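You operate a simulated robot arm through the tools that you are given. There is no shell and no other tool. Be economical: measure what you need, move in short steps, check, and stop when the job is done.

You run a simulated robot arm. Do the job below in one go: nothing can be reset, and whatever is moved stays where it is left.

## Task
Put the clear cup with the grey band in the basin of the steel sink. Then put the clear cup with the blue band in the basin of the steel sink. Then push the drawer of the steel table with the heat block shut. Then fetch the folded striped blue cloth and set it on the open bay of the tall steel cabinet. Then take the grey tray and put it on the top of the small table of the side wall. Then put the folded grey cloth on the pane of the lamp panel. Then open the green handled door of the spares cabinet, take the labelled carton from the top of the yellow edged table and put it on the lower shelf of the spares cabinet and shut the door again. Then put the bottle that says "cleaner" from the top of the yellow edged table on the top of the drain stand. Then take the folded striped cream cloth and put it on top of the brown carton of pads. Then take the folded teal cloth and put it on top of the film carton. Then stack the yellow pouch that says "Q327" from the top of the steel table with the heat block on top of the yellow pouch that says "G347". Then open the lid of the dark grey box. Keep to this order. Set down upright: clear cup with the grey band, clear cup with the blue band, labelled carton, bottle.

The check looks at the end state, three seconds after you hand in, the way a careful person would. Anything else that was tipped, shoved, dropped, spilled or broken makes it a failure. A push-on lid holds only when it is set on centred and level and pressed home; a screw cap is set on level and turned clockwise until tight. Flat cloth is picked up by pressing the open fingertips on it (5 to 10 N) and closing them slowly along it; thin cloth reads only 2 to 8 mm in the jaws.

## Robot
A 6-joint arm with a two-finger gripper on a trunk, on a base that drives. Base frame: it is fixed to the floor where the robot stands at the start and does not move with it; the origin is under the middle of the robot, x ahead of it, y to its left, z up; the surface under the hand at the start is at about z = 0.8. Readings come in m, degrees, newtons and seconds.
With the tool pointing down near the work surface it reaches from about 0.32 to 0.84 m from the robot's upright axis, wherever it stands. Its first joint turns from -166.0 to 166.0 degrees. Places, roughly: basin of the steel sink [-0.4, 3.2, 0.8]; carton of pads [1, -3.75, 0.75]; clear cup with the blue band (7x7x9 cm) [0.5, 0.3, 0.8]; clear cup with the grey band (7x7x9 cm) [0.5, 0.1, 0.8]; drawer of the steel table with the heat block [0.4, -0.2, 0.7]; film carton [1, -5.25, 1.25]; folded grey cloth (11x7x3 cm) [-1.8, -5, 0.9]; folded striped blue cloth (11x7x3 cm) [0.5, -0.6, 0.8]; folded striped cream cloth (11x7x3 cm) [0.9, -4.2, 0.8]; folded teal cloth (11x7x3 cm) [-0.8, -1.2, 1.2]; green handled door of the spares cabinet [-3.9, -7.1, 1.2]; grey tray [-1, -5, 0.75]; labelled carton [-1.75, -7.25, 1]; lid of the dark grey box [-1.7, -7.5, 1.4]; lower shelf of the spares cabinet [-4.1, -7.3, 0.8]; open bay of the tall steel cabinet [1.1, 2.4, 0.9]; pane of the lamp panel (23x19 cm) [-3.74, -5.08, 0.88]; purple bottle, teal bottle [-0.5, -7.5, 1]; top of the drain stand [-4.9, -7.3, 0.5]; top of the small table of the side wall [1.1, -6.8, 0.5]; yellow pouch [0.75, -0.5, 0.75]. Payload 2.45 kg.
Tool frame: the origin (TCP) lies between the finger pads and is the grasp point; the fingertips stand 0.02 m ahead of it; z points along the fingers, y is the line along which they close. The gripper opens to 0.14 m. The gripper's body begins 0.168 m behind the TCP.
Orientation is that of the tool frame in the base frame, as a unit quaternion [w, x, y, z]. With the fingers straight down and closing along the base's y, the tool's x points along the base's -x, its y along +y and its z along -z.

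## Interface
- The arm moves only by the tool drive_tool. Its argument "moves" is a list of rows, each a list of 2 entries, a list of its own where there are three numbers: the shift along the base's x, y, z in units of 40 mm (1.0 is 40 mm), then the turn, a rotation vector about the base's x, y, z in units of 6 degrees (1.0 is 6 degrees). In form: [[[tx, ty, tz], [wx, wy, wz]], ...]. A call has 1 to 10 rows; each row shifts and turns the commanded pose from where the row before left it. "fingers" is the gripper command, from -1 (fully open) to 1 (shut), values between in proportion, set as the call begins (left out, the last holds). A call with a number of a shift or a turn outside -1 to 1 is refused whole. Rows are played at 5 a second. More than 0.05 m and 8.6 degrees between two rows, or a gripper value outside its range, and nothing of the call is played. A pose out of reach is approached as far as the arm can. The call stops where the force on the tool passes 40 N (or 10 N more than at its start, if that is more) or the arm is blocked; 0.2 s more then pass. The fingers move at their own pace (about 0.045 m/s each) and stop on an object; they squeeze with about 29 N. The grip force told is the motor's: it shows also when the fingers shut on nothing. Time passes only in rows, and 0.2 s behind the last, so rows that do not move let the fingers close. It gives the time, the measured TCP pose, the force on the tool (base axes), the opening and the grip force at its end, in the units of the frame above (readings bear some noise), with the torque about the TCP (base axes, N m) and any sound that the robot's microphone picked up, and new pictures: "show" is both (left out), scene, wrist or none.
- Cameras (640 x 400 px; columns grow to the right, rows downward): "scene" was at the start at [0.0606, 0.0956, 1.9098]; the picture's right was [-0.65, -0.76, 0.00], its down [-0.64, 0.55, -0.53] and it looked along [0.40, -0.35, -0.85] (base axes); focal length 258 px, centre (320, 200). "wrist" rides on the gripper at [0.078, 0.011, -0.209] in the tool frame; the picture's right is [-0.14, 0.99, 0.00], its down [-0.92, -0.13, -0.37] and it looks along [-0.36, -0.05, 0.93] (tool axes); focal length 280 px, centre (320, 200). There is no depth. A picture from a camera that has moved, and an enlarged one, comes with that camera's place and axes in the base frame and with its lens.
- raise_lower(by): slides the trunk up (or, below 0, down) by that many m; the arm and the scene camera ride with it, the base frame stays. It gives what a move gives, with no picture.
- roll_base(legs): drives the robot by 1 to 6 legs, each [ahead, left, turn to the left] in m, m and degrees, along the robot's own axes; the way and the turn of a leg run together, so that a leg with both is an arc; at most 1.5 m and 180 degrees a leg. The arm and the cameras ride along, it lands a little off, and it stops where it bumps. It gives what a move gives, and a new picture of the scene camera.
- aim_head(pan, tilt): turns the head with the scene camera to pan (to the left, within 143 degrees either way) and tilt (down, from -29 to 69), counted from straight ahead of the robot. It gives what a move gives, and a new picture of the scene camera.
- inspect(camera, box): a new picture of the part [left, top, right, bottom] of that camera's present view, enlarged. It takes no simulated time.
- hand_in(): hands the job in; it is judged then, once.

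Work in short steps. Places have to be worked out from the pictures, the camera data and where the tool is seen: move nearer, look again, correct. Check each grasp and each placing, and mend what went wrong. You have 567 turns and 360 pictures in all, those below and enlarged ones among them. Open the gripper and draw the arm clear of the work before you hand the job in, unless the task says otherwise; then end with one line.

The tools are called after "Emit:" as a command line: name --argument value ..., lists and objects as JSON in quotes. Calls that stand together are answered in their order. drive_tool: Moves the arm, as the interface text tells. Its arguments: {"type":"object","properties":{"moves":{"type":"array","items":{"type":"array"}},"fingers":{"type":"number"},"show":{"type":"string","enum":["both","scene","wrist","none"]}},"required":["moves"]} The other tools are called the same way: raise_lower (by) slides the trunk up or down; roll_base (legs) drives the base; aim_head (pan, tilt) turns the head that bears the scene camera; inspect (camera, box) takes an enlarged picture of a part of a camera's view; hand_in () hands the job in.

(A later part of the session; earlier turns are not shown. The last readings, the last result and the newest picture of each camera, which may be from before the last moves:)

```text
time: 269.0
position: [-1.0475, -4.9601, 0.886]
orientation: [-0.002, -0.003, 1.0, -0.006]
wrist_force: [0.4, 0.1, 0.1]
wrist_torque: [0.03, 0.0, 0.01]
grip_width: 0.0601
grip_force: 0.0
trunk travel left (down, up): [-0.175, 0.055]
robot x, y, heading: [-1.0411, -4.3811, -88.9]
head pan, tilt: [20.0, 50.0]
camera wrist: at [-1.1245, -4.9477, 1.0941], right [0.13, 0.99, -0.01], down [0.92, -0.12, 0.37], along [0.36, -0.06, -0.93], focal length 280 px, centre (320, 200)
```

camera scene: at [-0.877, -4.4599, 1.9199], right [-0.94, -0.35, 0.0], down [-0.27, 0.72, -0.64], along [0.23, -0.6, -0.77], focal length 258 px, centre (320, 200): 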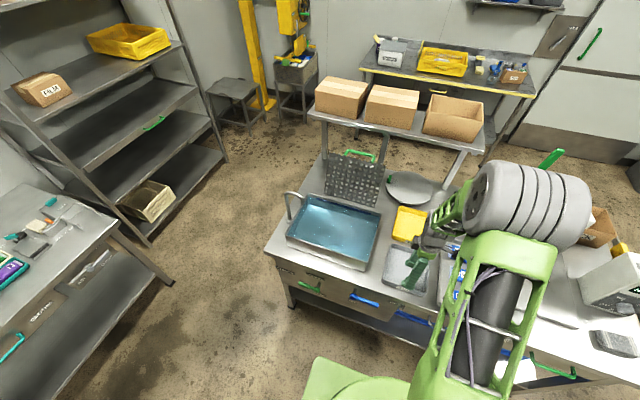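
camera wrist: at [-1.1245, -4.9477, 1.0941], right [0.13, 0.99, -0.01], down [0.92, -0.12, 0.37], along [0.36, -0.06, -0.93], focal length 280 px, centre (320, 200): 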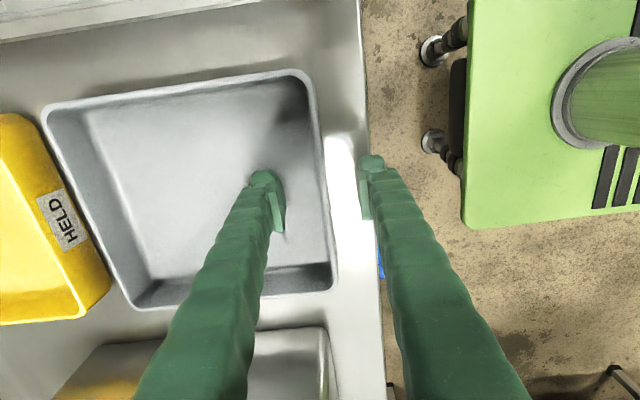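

Centred over the wall; rim ≈0.875. Going 2.2 cm lower, then closing.

Emit:
drive_tool --moves '[[[0, 0, -0.2], [0, 0, 0]], [[0, 0, -0.2], [0, 0, 0]], [[0, 0, -0.15], [0, 0, 0]]]' --fingers 0.14 --show "none"

Emit:
drive_tool --moves '[[[0, 0, 0], [0, 0, 0]], [[0, 0, 0], [0, 0, 0]], [[0, 0, 0], [0, 0, 0]], [[0, 0, 0], [0, 0, 0]], [[0, 0, 0], [0, 0, 0]]]' --fingers 1 --show "wrist"

```text
time: 269.5
position: [-1.0476, -4.9623, 0.8844]
orientation: [-0.001, -0.002, 1.0, -0.01]
wrist_force: [-1.8, 8.8, 28.6]
wrist_torque: [-0.88, 0.03, -0.04]
grip_width: 0.0555
grip_force: 0.1
trunk travel left (down, up): [-0.175, 0.055]
robot x, y, heading: [-1.0447, -4.3798, -89.2]
head pan, tilt: [20.0, 50.0]
stopped in row 2: the force on the tool passed its limit at 48 N (the readings are from after the stop); the commanded pose is now the measured one
```

```text
time: 270.1
position: [-1.0471, -4.9677, 0.8851]
orientation: [-0.001, -0.002, 1.0, -0.017]
wrist_force: [-0.5, 8.1, 22.6]
wrist_torque: [-0.69, 0.0, 0.04]
grip_width: 0.0194
grip_force: 17.4
trunk travel left (down, up): [-0.175, 0.055]
robot x, y, heading: [-1.0425, -4.3787, -89.5]
head pan, tilt: [20.0, 50.0]
stopped in row 3: the force on the tool passed its limit at 42 N (the readings are from after the stop); the commanded pose is now the measured one
camera wrist: at [-1.1236, -4.9515, 1.0927], right [0.13, 0.99, -0.03], down [0.92, -0.11, 0.37], along [0.36, -0.08, -0.93], focal length 280 px, centre (320, 200)
```

wrist: 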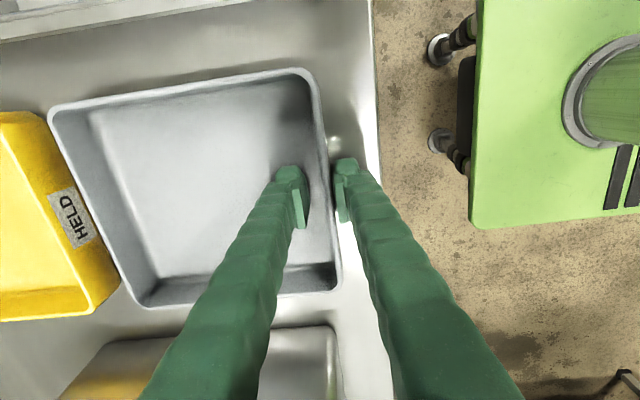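

The inner fingertip rests on the tray floor. Raising 4 mm and finishing the close.

Emit:
drive_tool --moves '[[[0, 0, 0.12], [0, 0, 0]], [[0, 0, 0], [0, 0, 0]], [[0, 0, 0], [0, 0, 0]], [[0, 0, 0], [0, 0, 0]], [[0, 0, 0], [0, 0, 0]]]' --fingers 1 --show "wrist"

```text
time: 271.3
position: [-1.0473, -4.9679, 0.8882]
orientation: [-0.001, -0.003, 1.0, -0.014]
wrist_force: [0.0, -0.4, 0.7]
wrist_torque: [0.03, 0.01, 0.03]
grip_width: 0.0061
grip_force: 29.5
trunk travel left (down, up): [-0.175, 0.055]
robot x, y, heading: [-1.0461, -4.3796, -89.3]
head pan, tilt: [20.0, 50.0]
camera wrist: at [-1.1236, -4.9517, 1.0955], right [0.13, 0.99, -0.03], down [0.92, -0.11, 0.37], along [0.36, -0.08, -0.93], focal length 280 px, centre (320, 200)
```

wrist: 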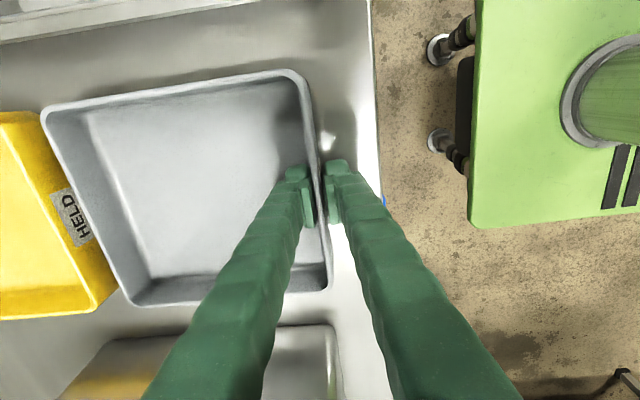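

Wall pinched (6 mm). Lifting gently.

Emit:
drive_tool --moves '[[[0, 0, 0.2], [0, 0, 0]], [[0, 0, 0.3], [0, 0, 0]], [[0, 0, 0.4], [0, 0, 0]], [[0, 0, 0.5], [0, 0, 0]], [[0, 0, 0.6], [0, 0, 0]]]' --fingers 1 --show "both"

```text
time: 272.5
position: [-1.0454, -4.9681, 0.969]
orientation: [-0.001, -0.003, 1.0, -0.014]
wrist_force: [0.7, 0.3, -1.7]
wrist_torque: [0.1, -0.02, 0.02]
grip_width: 0.0061
grip_force: 29.2
trunk travel left (down, up): [-0.175, 0.055]
robot x, y, heading: [-1.0457, -4.3801, -89.2]
head pan, tilt: [20.0, 50.0]
camera scene: at [-0.8771, -4.4592, 1.92], right [-0.94, -0.35, 0.0], down [-0.27, 0.72, -0.64], along [0.23, -0.6, -0.77], focal length 258 px, centre (320, 200)
camera wrist: at [-1.1222, -4.951, 1.1765], right [0.13, 0.99, -0.03], down [0.92, -0.11, 0.37], along [0.36, -0.08, -0.93], focal length 280 px, centre (320, 200)
```

scene: 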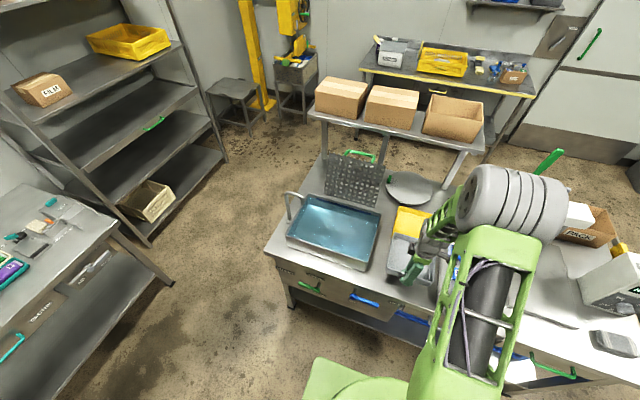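
wrist: 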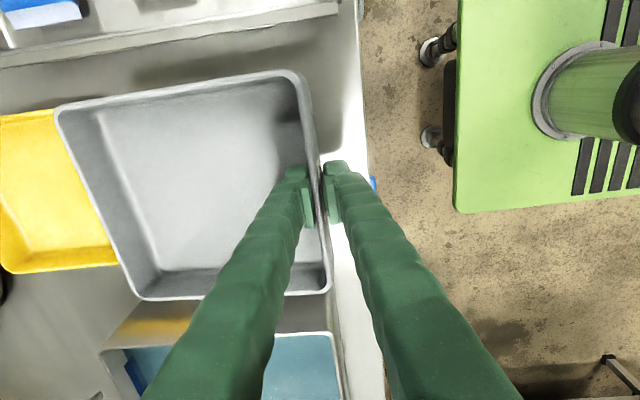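

The tray is held level. Raising it, retracting a bit, and driving toward the small table at about (1.0, -6.75).

Emit:
drive_tool --moves '[[[0, 0, 0.8], [0, 0, 0]], [[0, 0, 0.8], [0, 0, 0]], [[0, 0.5, 0.8], [0, 0, 0]], [[0, 0.5, 0.8], [0, 0, 0]], [[0, 0.5, 0], [0, 0, 0]], [[0, 0.5, 0], [0, 0, 0]]]' --fingers 1 --show "none"

Emit:
roll_base --legs '[[0, 1.2, 0]]'

Emit:
aim_head --pan 20 --tilt 35

```text
time: 273.9
position: [-1.0467, -4.8894, 1.096]
orientation: [-0.003, -0.002, 1.0, -0.015]
wrist_force: [-0.8, 0.5, -1.4]
wrist_torque: [0.11, -0.02, -0.02]
grip_width: 0.006
grip_force: 28.8
trunk travel left (down, up): [-0.175, 0.055]
robot x, y, heading: [-1.0423, -4.3777, -89.5]
head pan, tilt: [20.0, 50.0]
```

```text
time: 284.8
position: [0.1801, -4.8595, 1.0957]
orientation: [-0.002, -0.016, 1.0, -0.016]
wrist_force: [-0.4, 0.1, -1.7]
wrist_torque: [0.12, -0.04, -0.01]
grip_width: 0.0059
grip_force: 29.1
trunk travel left (down, up): [-0.175, 0.055]
robot x, y, heading: [0.1713, -4.3496, -87.7]
head pan, tilt: [20.0, 50.0]
camera scene: at [0.3381, -4.4246, 1.9199], right [-0.93, -0.38, 0.0], down [-0.29, 0.71, -0.64], along [0.24, -0.6, -0.77], focal length 258 px, centre (320, 200)
```

scene: 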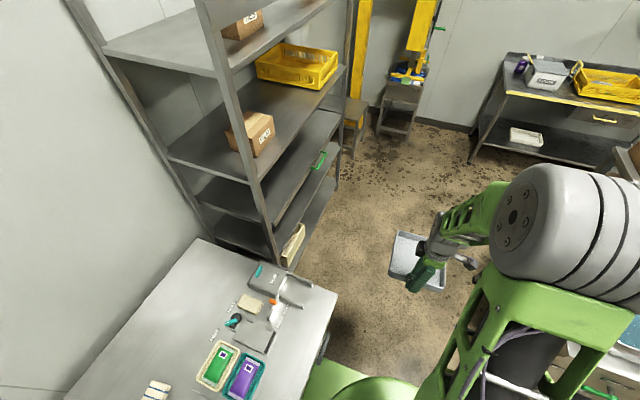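

```text
time: 285.6
position: [0.1804, -4.86, 1.0971]
orientation: [-0.001, -0.016, 1.0, -0.015]
wrist_force: [-0.5, -0.4, -1.8]
wrist_torque: [0.12, 0.01, -0.03]
grip_width: 0.0062
grip_force: 28.8
trunk travel left (down, up): [-0.175, 0.055]
robot x, y, heading: [0.1663, -4.345, -87.5]
head pan, tilt: [20.0, 35.0]
camera scene: at [0.3422, -4.4349, 1.9416], right [-0.93, -0.38, 0.0], down [-0.22, 0.53, -0.82], along [0.31, -0.76, -0.57], focal length 258 px, centre (320, 200)
```

scene: 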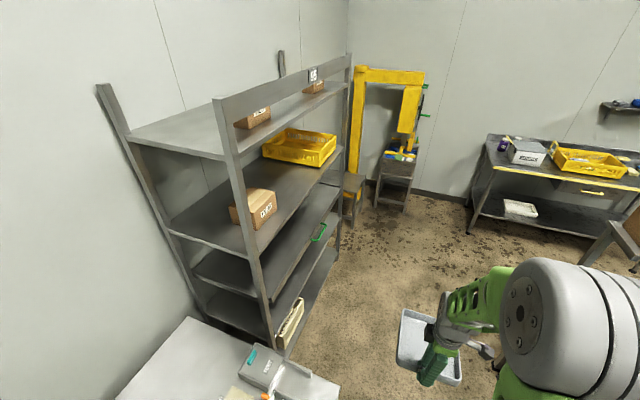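

The base is close to the left table's corner, so I shift right 0.25 m first, then go ahead.

Emit:
roll_base --legs '[[0, -0.22, -2], [1.0, 0, 0], [1.05, 0.2, 0]]'

Emit:
aim_head --pan 60 --tilt 45

```text
time: 297.6
position: [0.2008, -6.8069, 1.0961]
orientation: [-0.001, -0.017, 1.0, -0.015]
wrist_force: [0.4, -1.0, -1.1]
wrist_torque: [0.17, 0.01, -0.03]
grip_width: 0.0062
grip_force: 29.2
trunk travel left (down, up): [-0.175, 0.055]
robot x, y, heading: [0.1859, -6.2963, -87.4]
head pan, tilt: [20.0, 35.0]
camera scene: at [0.3603, -6.381, 1.9416], right [-0.92, -0.38, 0.0], down [-0.22, 0.53, -0.82], along [0.31, -0.76, -0.57], focal length 258 px, centre (320, 200)
```

scene: 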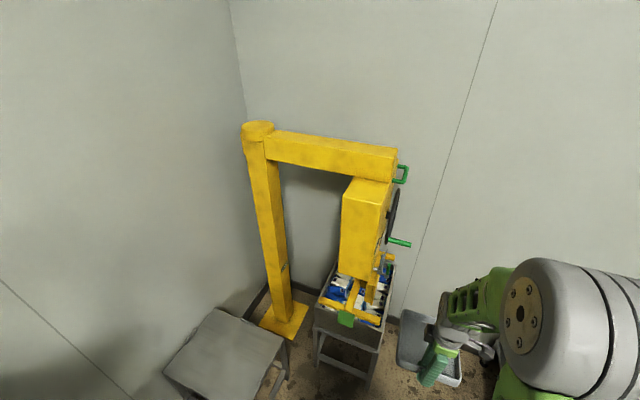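

```text
time: 298.7
position: [0.1999, -6.8053, 1.095]
orientation: [-0.002, -0.018, 1.0, -0.014]
wrist_force: [0.1, -0.2, -0.9]
wrist_torque: [0.17, -0.01, 0.01]
grip_width: 0.0061
grip_force: 28.5
trunk travel left (down, up): [-0.175, 0.055]
robot x, y, heading: [0.1844, -6.2959, -87.4]
head pan, tilt: [60.0, 45.0]
camera scene: at [0.3986, -6.3368, 1.9268], right [-0.46, -0.89, 0.0], down [-0.63, 0.33, -0.71], along [0.63, -0.33, -0.71], focal length 258 px, centre (320, 200)
```

scene: 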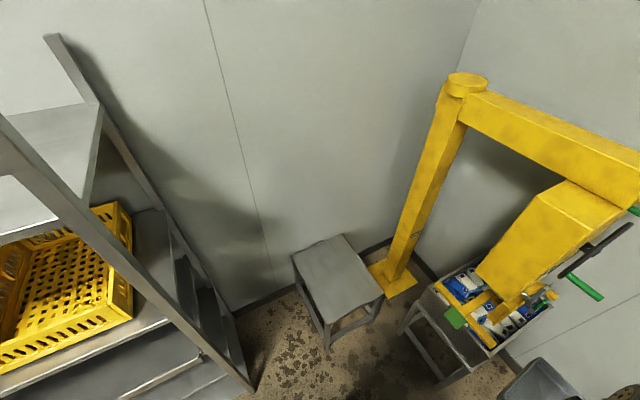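

The small table top spans x 0.83–1.30, y −6.6…−7.0. Advancing 0.22 m, turning to face +x, and re-looking.

Emit:
roll_base --legs '[[0.22, 0, 0], [0, 0, 87.5]]'

Emit:
aim_head --pan 15 --tilt 55

```text
time: 304.2
position: [0.7071, -6.5076, 1.0958]
orientation: [-0.009, 0.716, -0.698, 0.011]
wrist_force: [0.7, 0.4, -1.4]
wrist_torque: [0.03, 0.16, -0.02]
grip_width: 0.006
grip_force: 29.2
trunk travel left (down, up): [-0.175, 0.055]
robot x, y, heading: [0.2021, -6.5165, 2.0]
head pan, tilt: [60.0, 45.0]
camera scene: at [0.2397, -6.3018, 1.9268], right [0.88, -0.47, 0.0], down [-0.33, -0.62, -0.71], along [0.33, 0.62, -0.71], focal length 258 px, centre (320, 200)
```

scene: 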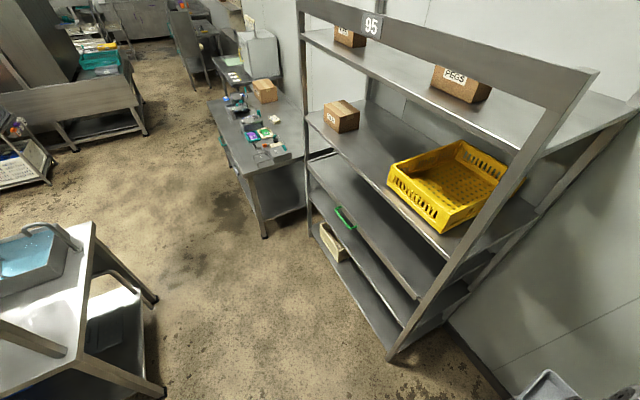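

```text
time: 305.3
position: [0.7071, -6.5071, 1.0964]
orientation: [-0.009, 0.717, -0.697, 0.011]
wrist_force: [0.7, 0.3, -1.5]
wrist_torque: [0.08, 0.13, 0.02]
grip_width: 0.0058
grip_force: 29.3
trunk travel left (down, up): [-0.175, 0.055]
robot x, y, heading: [0.1979, -6.5123, 2.0]
head pan, tilt: [15.0, 55.0]
camera scene: at [0.2704, -6.3527, 1.9134], right [0.29, -0.96, 0.0], down [-0.78, -0.24, -0.57], along [0.55, 0.17, -0.82], focal length 258 px, centre (320, 200)
```

scene: 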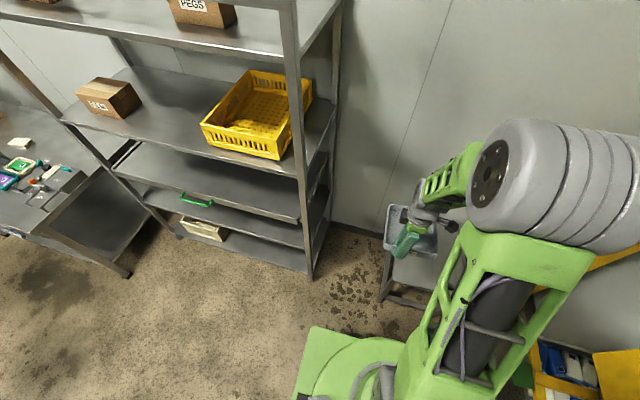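

Aligning with the small table and lowering the trunk.

Emit:
roll_base --legs '[[0.08, -0.25, -2]]'

Emit:
raise_lower --by -0.17

Emit:
drive_tool --moves '[[[0.8, 0, -0.5], [0, 0, 0]], [[0.8, 0, -0.5], [0, 0, 0]], [[0.8, 0, -0.5], [0, 0, 0]], [[0.8, 0, -0.5], [0, 0, 0]]]' --fingers 1 --show "both"

```text
time: 308.0
position: [0.7899, -6.7657, 1.0968]
orientation: [0.009, -0.705, 0.709, -0.012]
wrist_force: [0.4, -0.4, -1.7]
wrist_torque: [0.1, 0.14, 0.0]
grip_width: 0.0061
grip_force: 28.7
trunk travel left (down, up): [-0.175, 0.055]
robot x, y, heading: [0.2771, -6.7607, 0.1]
head pan, tilt: [15.0, 55.0]
camera scene: at [0.3582, -6.5985, 1.9134], right [0.26, -0.97, 0.0], down [-0.79, -0.21, -0.57], along [0.55, 0.15, -0.82], focal length 258 px, centre (320, 200)
```

scene: 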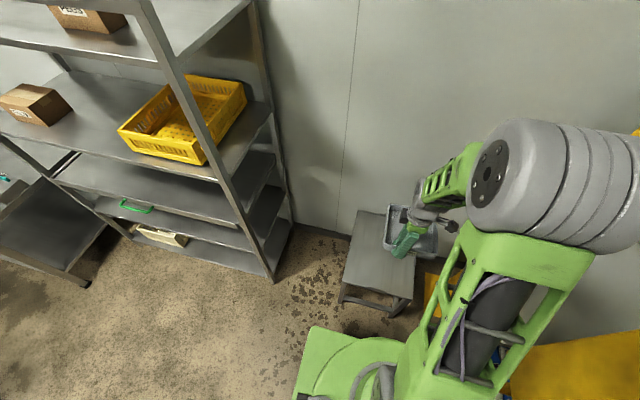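

```text
time: 310.0
position: [0.7902, -6.7654, 0.9276]
orientation: [0.009, -0.705, 0.709, -0.013]
wrist_force: [-0.5, 0.4, -1.9]
wrist_torque: [0.07, 0.12, 0.01]
grip_width: 0.0057
grip_force: 28.8
trunk travel left (down, up): [-0.005, 0.225]
robot x, y, heading: [0.2797, -6.7562, 0.2]
head pan, tilt: [15.0, 55.0]
```

```text
time: 311.0
position: [0.9196, -6.766, 0.8441]
orientation: [0.01, -0.705, 0.709, -0.011]
wrist_force: [-0.4, -0.5, -1.7]
wrist_torque: [0.03, 0.11, -0.04]
grip_width: 0.0061
grip_force: 29.7
trunk travel left (down, up): [-0.005, 0.225]
robot x, y, heading: [0.2826, -6.7568, 0.3]
head pan, tilt: [15.0, 55.0]
camera scene: at [0.3586, -6.5981, 1.7433], right [0.26, -0.97, 0.0], down [-0.79, -0.21, -0.57], along [0.55, 0.15, -0.82], focal length 258 px, centre (320, 200)
camera wrist: at [0.9029, -6.8439, 1.0521], right [-0.99, 0.14, -0.03], down [0.12, 0.92, 0.37], along [0.08, 0.36, -0.93], focal length 280 px, centre (320, 200)
```

scene: 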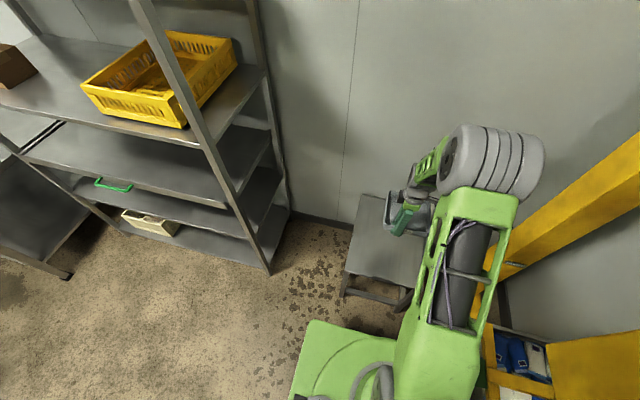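
wrist: 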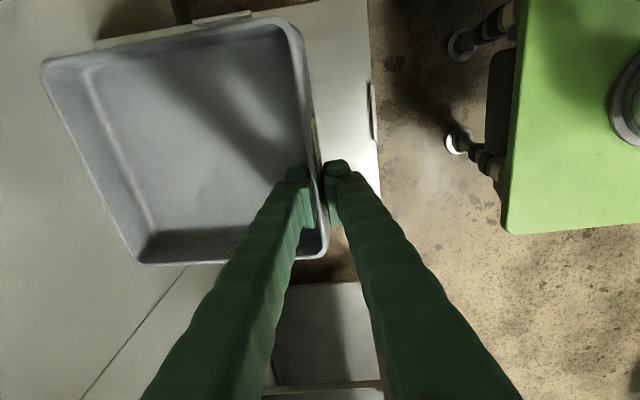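

Over the small table. Shifting to the centre and lowering to z≈0.57.

Emit:
drive_tool --moves '[[[0.4, -0.4, -0.8], [0, 0, 0]], [[0.4, -0.4, -0.8], [0, 0, 0]], [[0, 0, -0.9], [0, 0, 0]], [[0, 0, -0.9], [0, 0, 0]], [[0, 0, -0.9], [0, 0, 0]], [[0, 0, -0.9], [0, 0, 0]], [[0, 0, -0.9], [0, 0, 0]], [[0, 0, -0.7], [0, 0, 0]]]' --fingers 1 --show "wrist"

```text
time: 312.8
position: [0.9519, -6.7987, 0.5729]
orientation: [0.009, -0.705, 0.709, -0.012]
wrist_force: [0.2, -0.1, -1.3]
wrist_torque: [0.06, 0.14, 0.02]
grip_width: 0.006
grip_force: 29.3
trunk travel left (down, up): [-0.005, 0.225]
robot x, y, heading: [0.2795, -6.7591, 0.1]
head pan, tilt: [15.0, 55.0]
camera wrist: at [0.9357, -6.8753, 0.7813], right [-0.99, 0.14, -0.03], down [0.12, 0.92, 0.37], along [0.08, 0.36, -0.93], focal length 280 px, centre (320, 200)
```

wrist: 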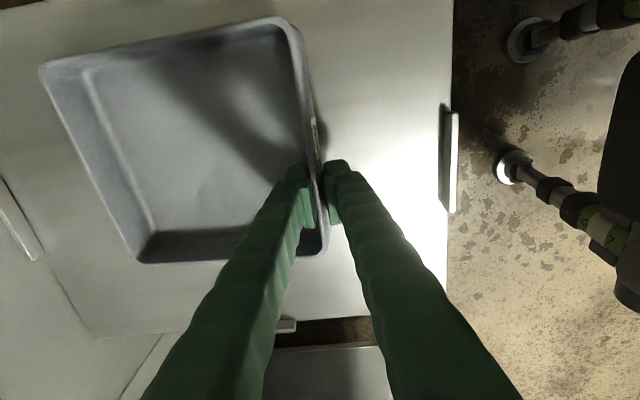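

Tray is well over the table top. Lowering slowly to contact.

Emit:
drive_tool --moves '[[[0, 0, -0.2], [0, 0, 0]], [[0, 0, -0.2], [0, 0, 0]], [[0, 0, -0.15], [0, 0, 0]], [[0, 0, -0.1], [0, 0, 0]], [[0, 0, -0.1], [0, 0, 0]]]' --fingers 1 --show "none"

```text
time: 314.0
position: [0.9529, -6.7982, 0.5443]
orientation: [0.009, -0.705, 0.709, -0.012]
wrist_force: [0.6, -0.4, -1.6]
wrist_torque: [0.07, 0.07, -0.04]
grip_width: 0.0059
grip_force: 29.2
trunk travel left (down, up): [-0.005, 0.225]
robot x, y, heading: [0.2824, -6.7543, 0.1]
head pan, tilt: [15.0, 55.0]
```

Still hanging; continuing down.

Emit:
drive_tool --moves '[[[0, 0, -0.1], [0, 0, 0]], [[0, 0, -0.1], [0, 0, 0]], [[0, 0, -0.1], [0, 0, 0]], [[0, 0, -0.1], [0, 0, 0]]]' --fingers 1 --show "wrist"

```text
time: 315.0
position: [0.9519, -6.7996, 0.5296]
orientation: [0.011, -0.706, 0.708, -0.013]
wrist_force: [-5.6, -2.1, 24.4]
wrist_torque: [-0.02, 0.1, 0.14]
grip_width: 0.006
grip_force: 29.3
trunk travel left (down, up): [-0.005, 0.225]
robot x, y, heading: [0.2809, -6.7572, 0.1]
head pan, tilt: [15.0, 55.0]
camera wrist: at [0.9349, -6.8766, 0.7372], right [-0.99, 0.14, -0.03], down [0.12, 0.92, 0.37], along [0.08, 0.36, -0.93], focal length 280 px, centre (320, 200)
```

wrist: 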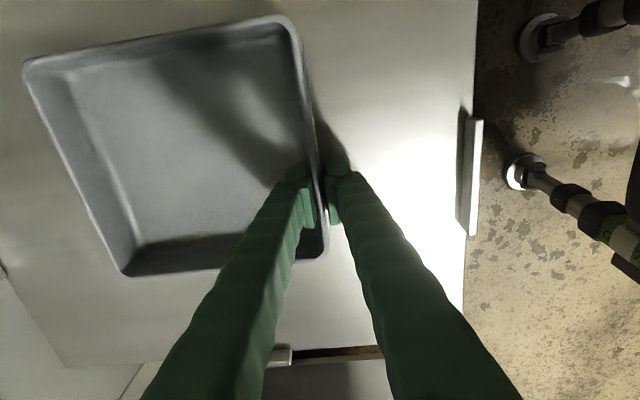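

Contact (24 N). Opening slightly and withdrawing straight up.

Emit:
drive_tool --moves '[[[0, 0, 0.06], [0, 0, 0]], [[0, 0, 0], [0, 0, 0]], [[0, 0, 0], [0, 0, 0]]]' --fingers 0.4 --show "none"

Emit:
drive_tool --moves '[[[0, 0, 0.4], [0, 0, 0]], [[0, 0, 0.6], [0, 0, 0]], [[0, 0, 0.9], [0, 0, 0]], [[0, 0, 0.9], [0, 0, 0]], [[0, 0, 0.9], [0, 0, 0]], [[0, 0, 0.9], [0, 0, 0]], [[0, 0, 0.9], [0, 0, 0]]]' --fingers 0.4 --show "wrist"

```text
time: 315.8
position: [0.951, -6.7988, 0.5301]
orientation: [0.008, -0.705, 0.709, -0.012]
wrist_force: [-0.2, -0.3, -0.2]
wrist_torque: [0.02, -0.02, -0.02]
grip_width: 0.042
grip_force: 0.0
trunk travel left (down, up): [-0.005, 0.225]
robot x, y, heading: [0.2834, -6.7583, 0.1]
head pan, tilt: [15.0, 55.0]
```

```text
time: 317.4
position: [0.9493, -6.796, 0.7508]
orientation: [0.009, -0.705, 0.709, -0.012]
wrist_force: [-0.3, 0.8, 0.0]
wrist_torque: [0.02, -0.03, 0.01]
grip_width: 0.0419
grip_force: 0.1
trunk travel left (down, up): [-0.005, 0.225]
robot x, y, heading: [0.2778, -6.7548, 0.2]
head pan, tilt: [15.0, 55.0]
camera wrist: at [0.9327, -6.8739, 0.959], right [-0.99, 0.14, -0.03], down [0.12, 0.92, 0.37], along [0.08, 0.36, -0.93], focal length 280 px, centre (320, 200)
```

wrist: 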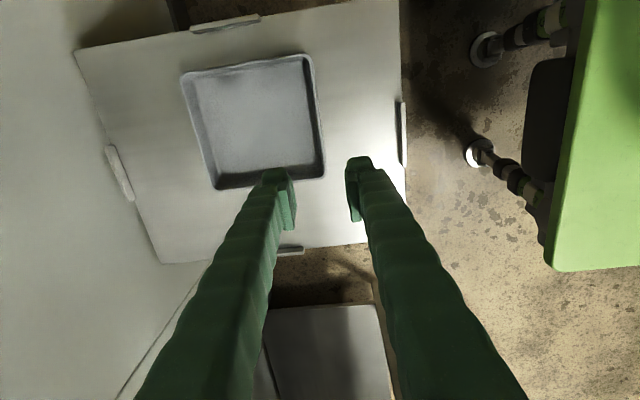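

Tray is set on the small table. Raising, retracting, and turning the hand back to the standard orientation.

Emit:
drive_tool --moves '[[[0, 0, 0.9], [0, 0, -1]], [[0, 0, 0.9], [0, 0, -1]], [[-0.6, 0, 0.6], [0, 0, -1]], [[-0.6, 0, 0], [0, 0, -1]], [[-0.6, 0, 0], [0, 0, -1]], [[-0.6, 0, 0], [0, 0, -1]], [[-0.6, 0, 0], [0, 0, -1]], [[-0.6, 0, 0], [0, 0, -1]], [[0, 0, 0], [0, 0, -1]], [[0, 0, 0], [0, 0, -1]]]' --fingers 0 --show "none"

Emit:
drive_tool --moves '[[[0, 0, 0], [0, 0, -1]], [[0, 0, 0], [0, 0, -1]], [[0, 0, 0], [0, 0, -1]], [[0, 0, 0], [0, 0, -1]], [[0, 0, 0], [0, 0, -1]]]' --fingers 0 --show "none"

Emit:
raise_lower --by 0.17

Emit:
roll_base --legs '[[-0.22, 0.25, -90], [-1.2, -0.05, 0], [-1.2, -0.1, 0]]'

```text
time: 319.6
position: [0.8052, -6.7986, 0.8467]
orientation: [0.002, -0.256, 0.967, -0.014]
wrist_force: [0.1, 0.0, -0.5]
wrist_torque: [0.0, 0.03, -0.01]
grip_width: 0.07
grip_force: 0.0
trunk travel left (down, up): [-0.005, 0.225]
robot x, y, heading: [0.2793, -6.7592, 0.5]
head pan, tilt: [15.0, 55.0]
```

```text
time: 320.8
position: [0.806, -6.798, 0.8454]
orientation: [-0.002, 0.003, 1.0, -0.015]
wrist_force: [-0.3, -0.4, -0.7]
wrist_torque: [-0.01, 0.03, -0.01]
grip_width: 0.0698
grip_force: 0.1
trunk travel left (down, up): [-0.005, 0.225]
robot x, y, heading: [0.2798, -6.7616, 0.0]
head pan, tilt: [15.0, 55.0]
```

```text
time: 322.7
position: [0.8074, -6.7978, 1.0145]
orientation: [-0.002, 0.002, 1.0, -0.015]
wrist_force: [0.5, 0.8, -0.4]
wrist_torque: [-0.05, 0.0, -0.01]
grip_width: 0.0699
grip_force: 0.0
trunk travel left (down, up): [-0.175, 0.055]
robot x, y, heading: [0.2805, -6.7615, -0.1]
head pan, tilt: [15.0, 55.0]
```

```text
time: 334.4
position: [0.2278, -5.6223, 1.0143]
orientation: [-0.014, 0.729, 0.684, -0.008]
wrist_force: [0.2, -1.0, -0.2]
wrist_torque: [0.15, 0.01, 0.02]
grip_width: 0.07
grip_force: 0.0
trunk travel left (down, up): [-0.175, 0.055]
robot x, y, heading: [0.298, -5.0993, -93.1]
head pan, tilt: [15.0, 55.0]
stopped in leg 3: the robot was blocked; the commanded pose is now the measured one
camera scene: at [0.4507, -5.1884, 1.9131], right [-0.98, -0.21, 0.0], down [-0.17, 0.8, -0.57], along [0.12, -0.56, -0.82], focal length 258 px, centre (320, 200)
```

scene: 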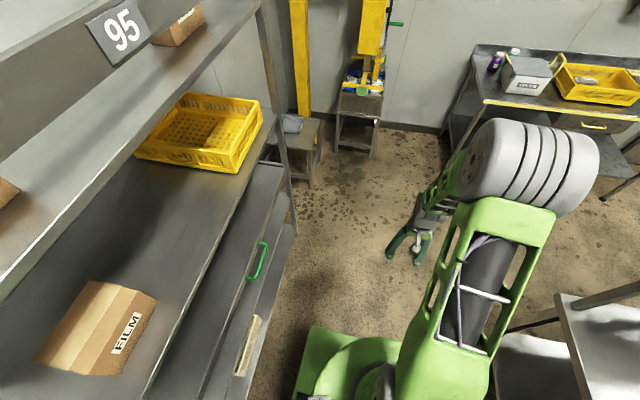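

Backed into the left bench's leg — I'm too far to +x. Moving forward a little, sideways right, then on.

Emit:
roll_base --legs '[[0.12, 0, 0], [0, -0.38, 3], [-0.95, 0, 0]]'

Emit:
aim_head --pan 80 --tilt 40

```text
time: 343.8
position: [-0.1355, -4.7632, 1.0168]
orientation: [-0.012, 0.72, 0.694, -0.009]
wrist_force: [0.0, 0.1, -0.4]
wrist_torque: [-0.01, 0.02, 0.04]
grip_width: 0.07
grip_force: 0.1
trunk travel left (down, up): [-0.175, 0.055]
robot x, y, heading: [-0.0772, -4.2359, -91.7]
head pan, tilt: [15.0, 55.0]
camera scene: at [0.076, -4.323, 1.9134], right [-0.97, -0.23, 0.0], down [-0.19, 0.8, -0.57], along [0.13, -0.56, -0.82], focal length 258 px, centre (320, 200)
```

scene: 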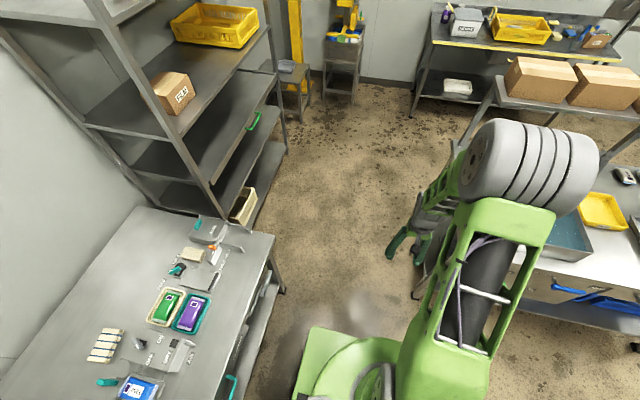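

```text
time: 345.2
position: [-0.1358, -4.7647, 1.0168]
orientation: [-0.012, 0.719, 0.695, -0.009]
wrist_force: [-0.2, 0.4, 0.1]
wrist_torque: [-0.05, 0.01, 0.03]
grip_width: 0.0697
grip_force: 0.1
trunk travel left (down, up): [-0.175, 0.055]
robot x, y, heading: [-0.0781, -4.2412, -91.6]
head pan, tilt: [80.0, 40.0]
camera scene: at [0.1425, -4.2706, 1.9341], right [-0.2, -0.98, 0.0], down [-0.63, 0.13, -0.77], along [0.75, -0.16, -0.64], focal length 258 px, centre (320, 200)
```

scene: 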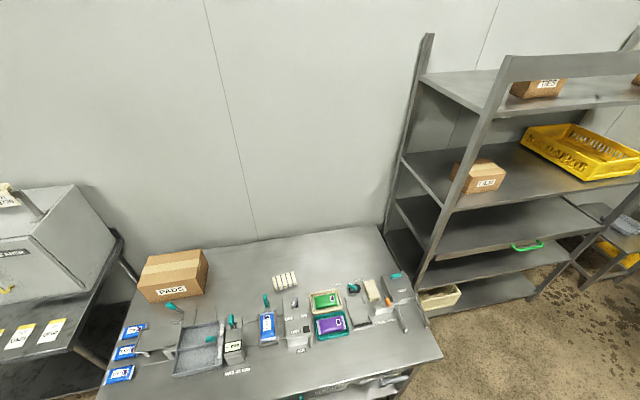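

Bench items look undisturbed. Now moving right to the grey cloth at ≈(-1.8, -5).

Emit:
roll_base --legs '[[0, -0.9, 0], [0, -0.85, 1]]'

Emit:
aim_head --pan -10 --tilt 50

Emit:
drive_tool --moves '[[[0, 0, 0], [0, 0, 0]]]' --fingers -0.4 --show "wrist"

```text
time: 360.6
position: [-1.8487, -4.7053, 1.0166]
orientation: [-0.012, 0.718, 0.696, -0.009]
wrist_force: [0.1, -0.2, 0.2]
wrist_torque: [0.03, -0.01, 0.02]
grip_width: 0.0698
grip_force: 0.0
trunk travel left (down, up): [-0.175, 0.055]
robot x, y, heading: [-1.7964, -4.1812, -91.3]
head pan, tilt: [80.0, 40.0]
camera scene: at [-1.5732, -4.2106, 1.9341], right [-0.2, -0.98, 0.0], down [-0.63, 0.13, -0.77], along [0.75, -0.15, -0.64], focal length 258 px, centre (320, 200)
```

scene: 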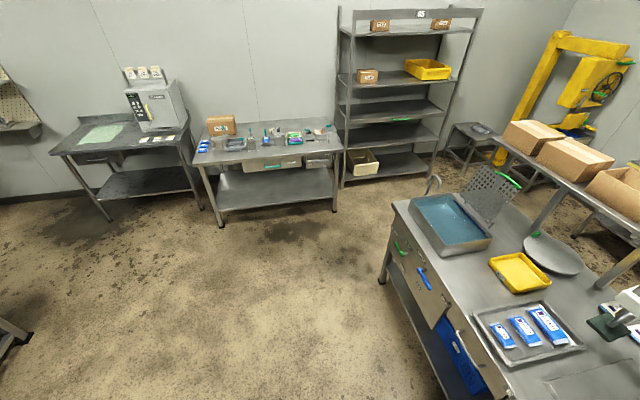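

```text
time: 362.2
position: [-1.8493, -4.7059, 1.0159]
orientation: [-0.011, 0.718, 0.696, -0.009]
wrist_force: [0.2, 0.0, -0.2]
wrist_torque: [0.01, 0.01, 0.0]
grip_width: 0.0698
grip_force: 0.1
trunk travel left (down, up): [-0.175, 0.055]
robot x, y, heading: [-1.7969, -4.185, -91.3]
head pan, tilt: [-10.0, 50.0]
camera scene: at [-1.6715, -4.2694, 1.9199], right [-0.98, 0.2, 0.0], down [0.15, 0.75, -0.64], along [-0.13, -0.63, -0.77], focal length 258 px, centre (320, 200)
```

scene: 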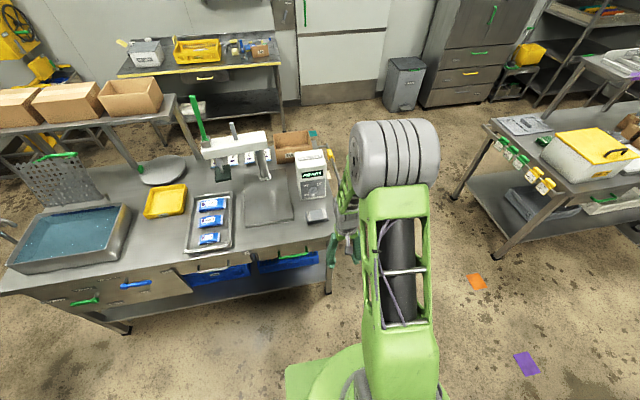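

```text
time: 362.6
position: [-1.849, -4.7053, 1.0162]
orientation: [-0.012, 0.718, 0.696, -0.009]
wrist_force: [-0.4, 0.9, -0.3]
wrist_torque: [-0.02, -0.03, 0.01]
grip_width: 0.0981
grip_force: 0.1
trunk travel left (down, up): [-0.175, 0.055]
robot x, y, heading: [-1.7936, -4.1815, -91.4]
head pan, tilt: [-10.0, 50.0]
camera wrist: at [-1.8285, -4.6289, 1.2241], right [0.99, -0.17, -0.03], down [-0.15, -0.92, 0.37], along [-0.09, -0.36, -0.93], focal length 280 px, centre (320, 200)
```

wrist: 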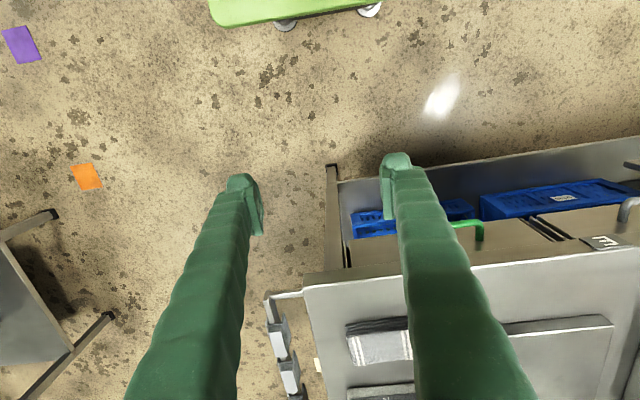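

Grey cloth is at about (-1.81, -5.03) on the bench corner. Driving 0.25 m ahead and moving the hand above it.

Emit:
roll_base --legs '[[0.25, 0.08, 1.3]]'

Emit:
drive_tool --moves '[[[0, 0.3, 0.5], [0, 0, 0]], [[0, 0.3, 0.5], [0, 0, 0]]]' --fingers -0.4 --show "wrist"

```text
time: 364.5
position: [-1.7583, -4.9505, 1.0166]
orientation: [-0.013, 0.709, 0.705, -0.008]
wrist_force: [-0.9, 0.0, 0.5]
wrist_torque: [0.05, 0.0, 0.01]
grip_width: 0.098
grip_force: 0.0
trunk travel left (down, up): [-0.175, 0.055]
robot x, y, heading: [-1.7219, -4.4237, -89.8]
head pan, tilt: [-10.0, 50.0]
camera scene: at [-1.5927, -4.5095, 1.9198], right [-0.99, 0.17, 0.0], down [0.13, 0.76, -0.64], along [-0.11, -0.63, -0.77], focal length 258 px, centre (320, 200)
```

scene: 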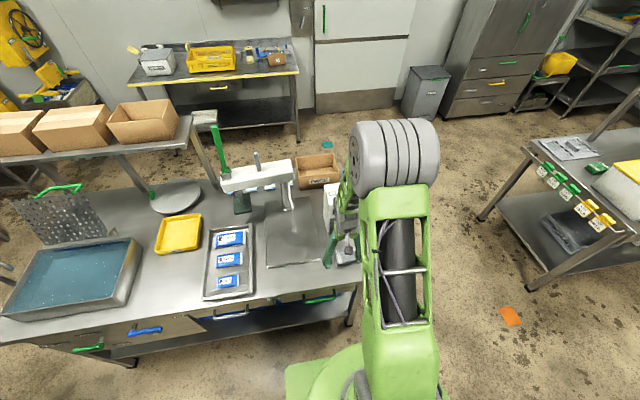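

```text
time: 365.1
position: [-1.7596, -4.9257, 1.0575]
orientation: [-0.011, 0.709, 0.705, -0.009]
wrist_force: [0.7, 0.4, 0.0]
wrist_torque: [-0.02, 0.02, 0.0]
grip_width: 0.0977
grip_force: 0.0
trunk travel left (down, up): [-0.175, 0.055]
robot x, y, heading: [-1.7149, -4.423, -89.9]
head pan, tilt: [-10.0, 50.0]
camera wrist: at [-1.7403, -4.8472, 1.2653], right [0.99, -0.14, -0.03], down [-0.12, -0.92, 0.37], along [-0.08, -0.36, -0.93], focal length 280 px, centre (320, 200)
```

wrist: 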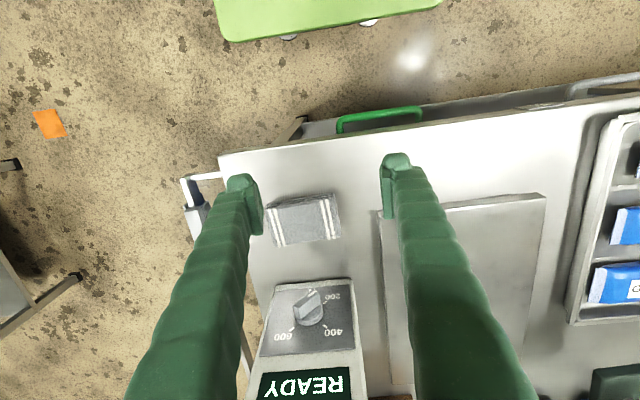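

Cloth centre ≈(-1.80, -5.03), long side along x. Moving above with full opening and lowering to z≈0.90.

Emit:
drive_tool --moves '[[[-0.35, -0.87, 0], [0, 0, 0]], [[-0.35, -0.87, 0], [0, 0, 0]], [[-0.3, -0.87, 0], [0, 0, 0]], [[0, 0, -0.9], [0, 0, 0]], [[0, 0, -0.9], [0, 0, 0]], [[0, 0, -0.9], [0, 0, 0]], [[0, 0, -0.9], [0, 0, 0]]]' --fingers -1 --show "wrist"

```text
time: 366.7
position: [-1.8012, -5.0276, 0.9116]
orientation: [-0.012, 0.709, 0.705, -0.009]
wrist_force: [0.8, -1.0, -0.2]
wrist_torque: [-0.02, -0.06, -0.03]
grip_width: 0.1398
grip_force: 0.1
trunk travel left (down, up): [-0.175, 0.055]
robot x, y, heading: [-1.7176, -4.4227, -89.7]
head pan, tilt: [-10.0, 50.0]
camera wrist: at [-1.7831, -4.9506, 1.1195], right [0.99, -0.14, -0.03], down [-0.12, -0.92, 0.37], along [-0.08, -0.36, -0.93], focal length 280 px, centre (320, 200)
```

wrist: 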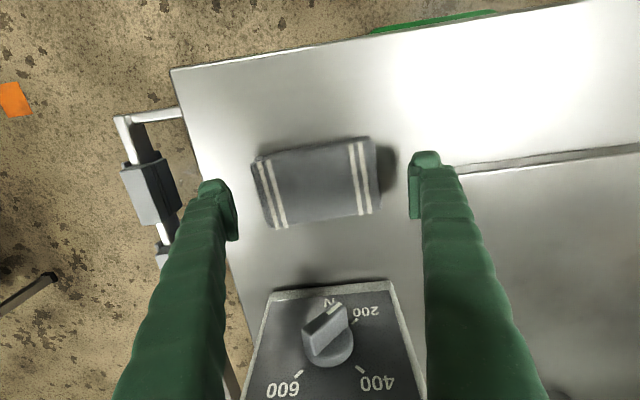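

Centred. Lowering to the table in small steps.

Emit:
drive_tool --moves '[[[-0.12, 0, -0.4], [0, 0, 0]], [[0, 0, -0.3], [0, 0, 0]], [[0, 0, -0.2], [0, 0, 0]], [[0, 0, -0.15], [0, 0, 0]], [[0, 0, -0.15], [0, 0, 0]]]' --fingers -1 --show "wrist"

```text
time: 367.9
position: [-1.805, -5.0283, 0.873]
orientation: [-0.011, 0.708, 0.706, -0.01]
wrist_force: [-0.3, 10.7, 29.6]
wrist_torque: [0.15, -2.37, 0.87]
grip_width: 0.14
grip_force: 0.0
trunk travel left (down, up): [-0.175, 0.055]
robot x, y, heading: [-1.721, -4.4231, -89.9]
head pan, tilt: [-10.0, 50.0]
stopped in row 5: the force on the tool passed its limit at 50 N (the readings are from after the stop); the commanded pose is now the measured one
camera wrist: at [-1.786, -4.9515, 1.0805], right [0.99, -0.14, -0.03], down [-0.12, -0.92, 0.37], along [-0.08, -0.36, -0.93], focal length 280 px, centre (320, 200)
```

wrist: 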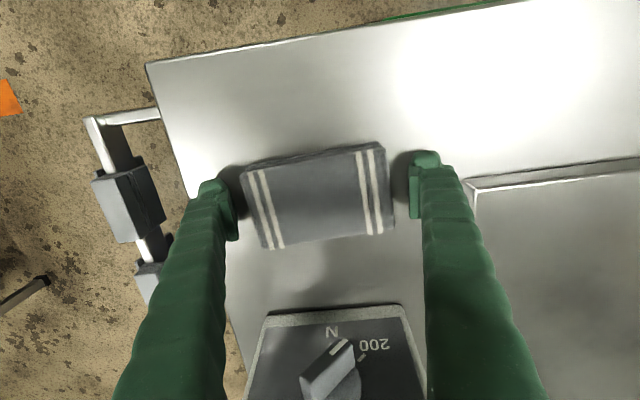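

Fingertips touch the table. Raising 4 mm and closing on the cloth, then lifting.

Emit:
drive_tool --moves '[[[0, 0, 0.13], [0, 0, 0]], [[0, 0, 0], [0, 0, 0]], [[0, 0, 0], [0, 0, 0]], [[0, 0, 0], [0, 0, 0]], [[0, 0, 0], [0, 0, 0]], [[0, 0, 0], [0, 0, 0]], [[0, 0, 0.3], [0, 0, 0]], [[0, 0, 0.5], [0, 0, 0]], [[0, 0, 0.5], [0, 0, 0]]]' --fingers 1 --show "wrist"

```text
time: 369.9
position: [-1.8039, -5.0305, 0.927]
orientation: [-0.011, 0.709, 0.705, -0.01]
wrist_force: [0.6, -0.1, 0.1]
wrist_torque: [-0.02, 0.01, -0.01]
grip_width: 0.1158
grip_force: 28.5
trunk travel left (down, up): [-0.175, 0.055]
robot x, y, heading: [-1.7149, -4.4223, -89.9]
head pan, tilt: [-10.0, 50.0]
camera wrist: at [-1.7858, -4.9542, 1.1339], right [0.99, -0.14, -0.03], down [-0.12, -0.92, 0.37], along [-0.08, -0.36, -0.93], focal length 280 px, centre (320, 200)
```

wrist: 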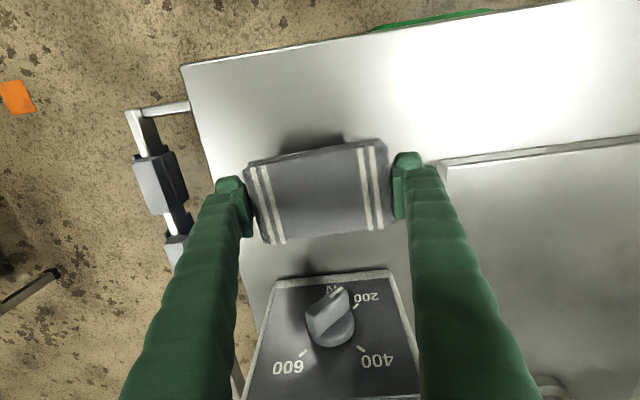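

Cloth held (116 mm). Raising/retracting, then moving right toward the lamp panel table with a look on the way.

Emit:
drive_tool --moves '[[[0, 0.3, 0.8], [0, 0, 0]], [[0, 0.6, 0.8], [0, 0, 0]], [[0, 0.6, 0.8], [0, 0, 0]], [[0, 0.6, 0.8], [0, 0, 0]], [[0, 0.6, 0.8], [0, 0, 0]]]' --fingers 1 --show "none"

Emit:
roll_base --legs '[[-0.1, -0.8, 0]]'

Emit:
aim_head --pan -50 --tilt 40

```text
time: 371.1
position: [-1.8061, -4.9205, 1.0906]
orientation: [-0.011, 0.709, 0.705, -0.01]
wrist_force: [-0.4, -0.2, 0.1]
wrist_torque: [-0.08, -0.01, 0.02]
grip_width: 0.1154
grip_force: 29.4
trunk travel left (down, up): [-0.175, 0.055]
robot x, y, heading: [-1.7198, -4.4253, -89.9]
head pan, tilt: [-10.0, 50.0]
```

```text
time: 378.6
position: [-2.6181, -4.8216, 1.0896]
orientation: [-0.011, 0.711, 0.703, -0.01]
wrist_force: [-0.4, 0.6, -0.3]
wrist_torque: [0.02, -0.03, 0.01]
grip_width: 0.1132
grip_force: 29.4
trunk travel left (down, up): [-0.175, 0.055]
robot x, y, heading: [-2.5256, -4.3227, -90.2]
head pan, tilt: [-10.0, 50.0]
camera scene: at [-2.4028, -4.4092, 1.9199], right [-0.98, 0.18, 0.0], down [0.13, 0.75, -0.64], along [-0.11, -0.63, -0.77], focal length 258 px, centre (320, 200)
```

scene: 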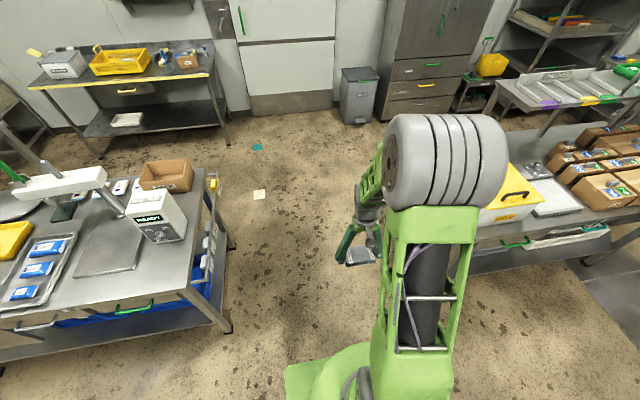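

```text
time: 379.6
position: [-2.6162, -4.8226, 1.0911]
orientation: [-0.011, 0.71, 0.704, -0.009]
wrist_force: [-0.2, -0.3, -0.6]
wrist_torque: [0.01, 0.03, 0.02]
grip_width: 0.1127
grip_force: 29.3
trunk travel left (down, up): [-0.175, 0.055]
robot x, y, heading: [-2.527, -4.3223, -90.1]
head pan, tilt: [-50.0, 40.0]
camera scene: at [-2.4542, -4.3879, 1.9341], right [-0.64, 0.77, 0.0], down [0.49, 0.41, -0.77], along [-0.59, -0.49, -0.64], focal length 258 px, centre (320, 200)
```

scene: 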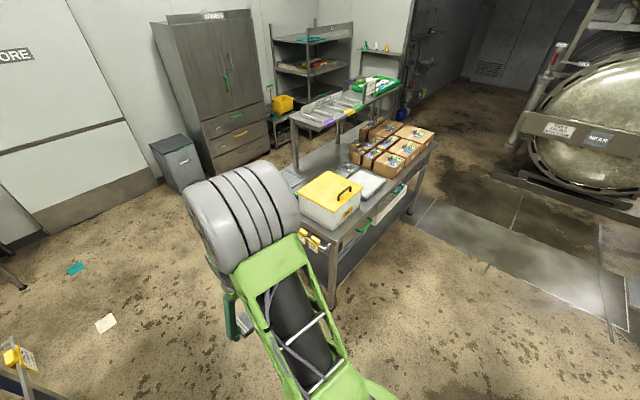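

The lamp panel (white pane) is visible at ≈(-3.74, -5.08) beside the yellow-lidded box. Raising a little and shifting right.

Emit:
drive_tool --moves '[[[0.3, 0.4, 0.8], [0, 0, 0]], [[0.3, 0.4, 0.8], [0, 0, 0]]]' --fingers 1 --show "none"

Emit:
roll_base --legs '[[0, -1.15, 0]]'

Emit:
aim_head --pan 20 --tilt 50

Emit:
drive_tool --moves '[[[0, -0.2, 0], [0, 0, 0]]]' --fingers 1 --show "wrist"

```text
time: 380.2
position: [-2.5918, -4.7901, 1.1538]
orientation: [-0.012, 0.711, 0.703, -0.01]
wrist_force: [0.7, 0.8, 0.0]
wrist_torque: [-0.04, -0.01, 0.02]
grip_width: 0.1129
grip_force: 29.0
trunk travel left (down, up): [-0.175, 0.055]
robot x, y, heading: [-2.5288, -4.321, -90.0]
head pan, tilt: [-50.0, 40.0]
```

```text
time: 390.7
position: [-3.7465, -4.8048, 1.1538]
orientation: [-0.012, 0.701, 0.713, -0.01]
wrist_force: [-0.4, 0.1, -0.5]
wrist_torque: [-0.01, 0.02, -0.03]
grip_width: 0.1119
grip_force: 28.4
trunk travel left (down, up): [-0.175, 0.055]
robot x, y, heading: [-3.6912, -4.3368, -88.5]
head pan, tilt: [-50.0, 40.0]
camera scene: at [-3.6172, -4.3986, 1.9341], right [-0.66, 0.75, 0.0], down [0.48, 0.42, -0.77], along [-0.57, -0.51, -0.64], focal length 258 px, centre (320, 200)
```

scene: 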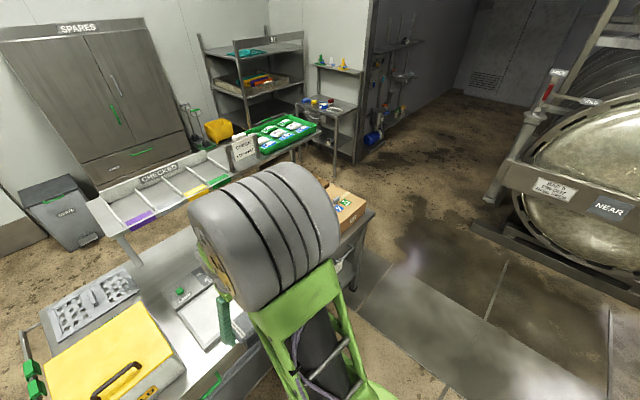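

```text
time: 392.1
position: [-3.7473, -4.8037, 1.1541]
orientation: [-0.011, 0.702, 0.712, -0.011]
wrist_force: [-0.3, -0.4, -0.7]
wrist_torque: [0.0, 0.01, -0.03]
grip_width: 0.1117
grip_force: 28.7
trunk travel left (down, up): [-0.175, 0.055]
robot x, y, heading: [-3.6958, -4.3394, -88.9]
head pan, tilt: [20.0, 50.0]
camera scene: at [-3.5252, -4.4141, 1.9199], right [-0.93, -0.36, 0.0], down [-0.28, 0.71, -0.64], along [0.23, -0.6, -0.77], focal length 258 px, centre (320, 200)
```

scene: 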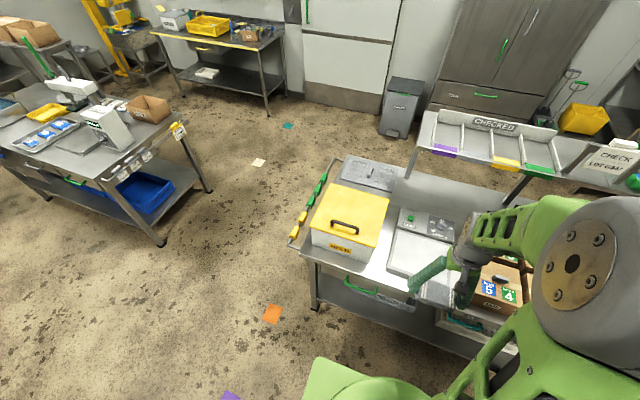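

```text
time: 392.5
position: [-3.7463, -4.8128, 1.1538]
orientation: [-0.011, 0.701, 0.713, -0.01]
wrist_force: [-0.6, -1.0, 0.3]
wrist_torque: [0.03, -0.01, 0.02]
grip_width: 0.1112
grip_force: 28.9
trunk travel left (down, up): [-0.175, 0.055]
robot x, y, heading: [-3.6952, -4.3389, -88.6]
head pan, tilt: [20.0, 50.0]
camera wrist: at [-3.7292, -4.7351, 1.3609], right [0.99, -0.12, -0.03], down [-0.1, -0.92, 0.37], along [-0.07, -0.36, -0.93], focal length 280 px, centre (320, 200)
```

wrist: 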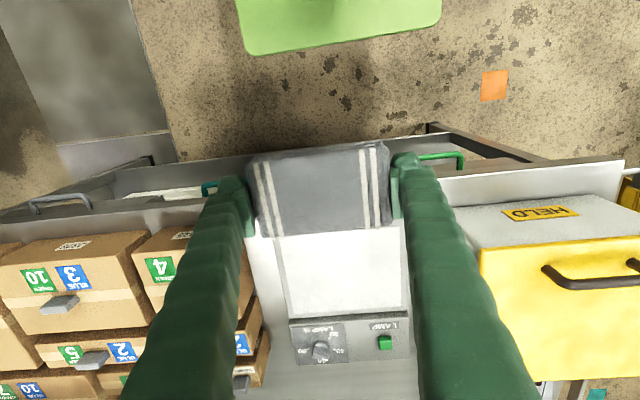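

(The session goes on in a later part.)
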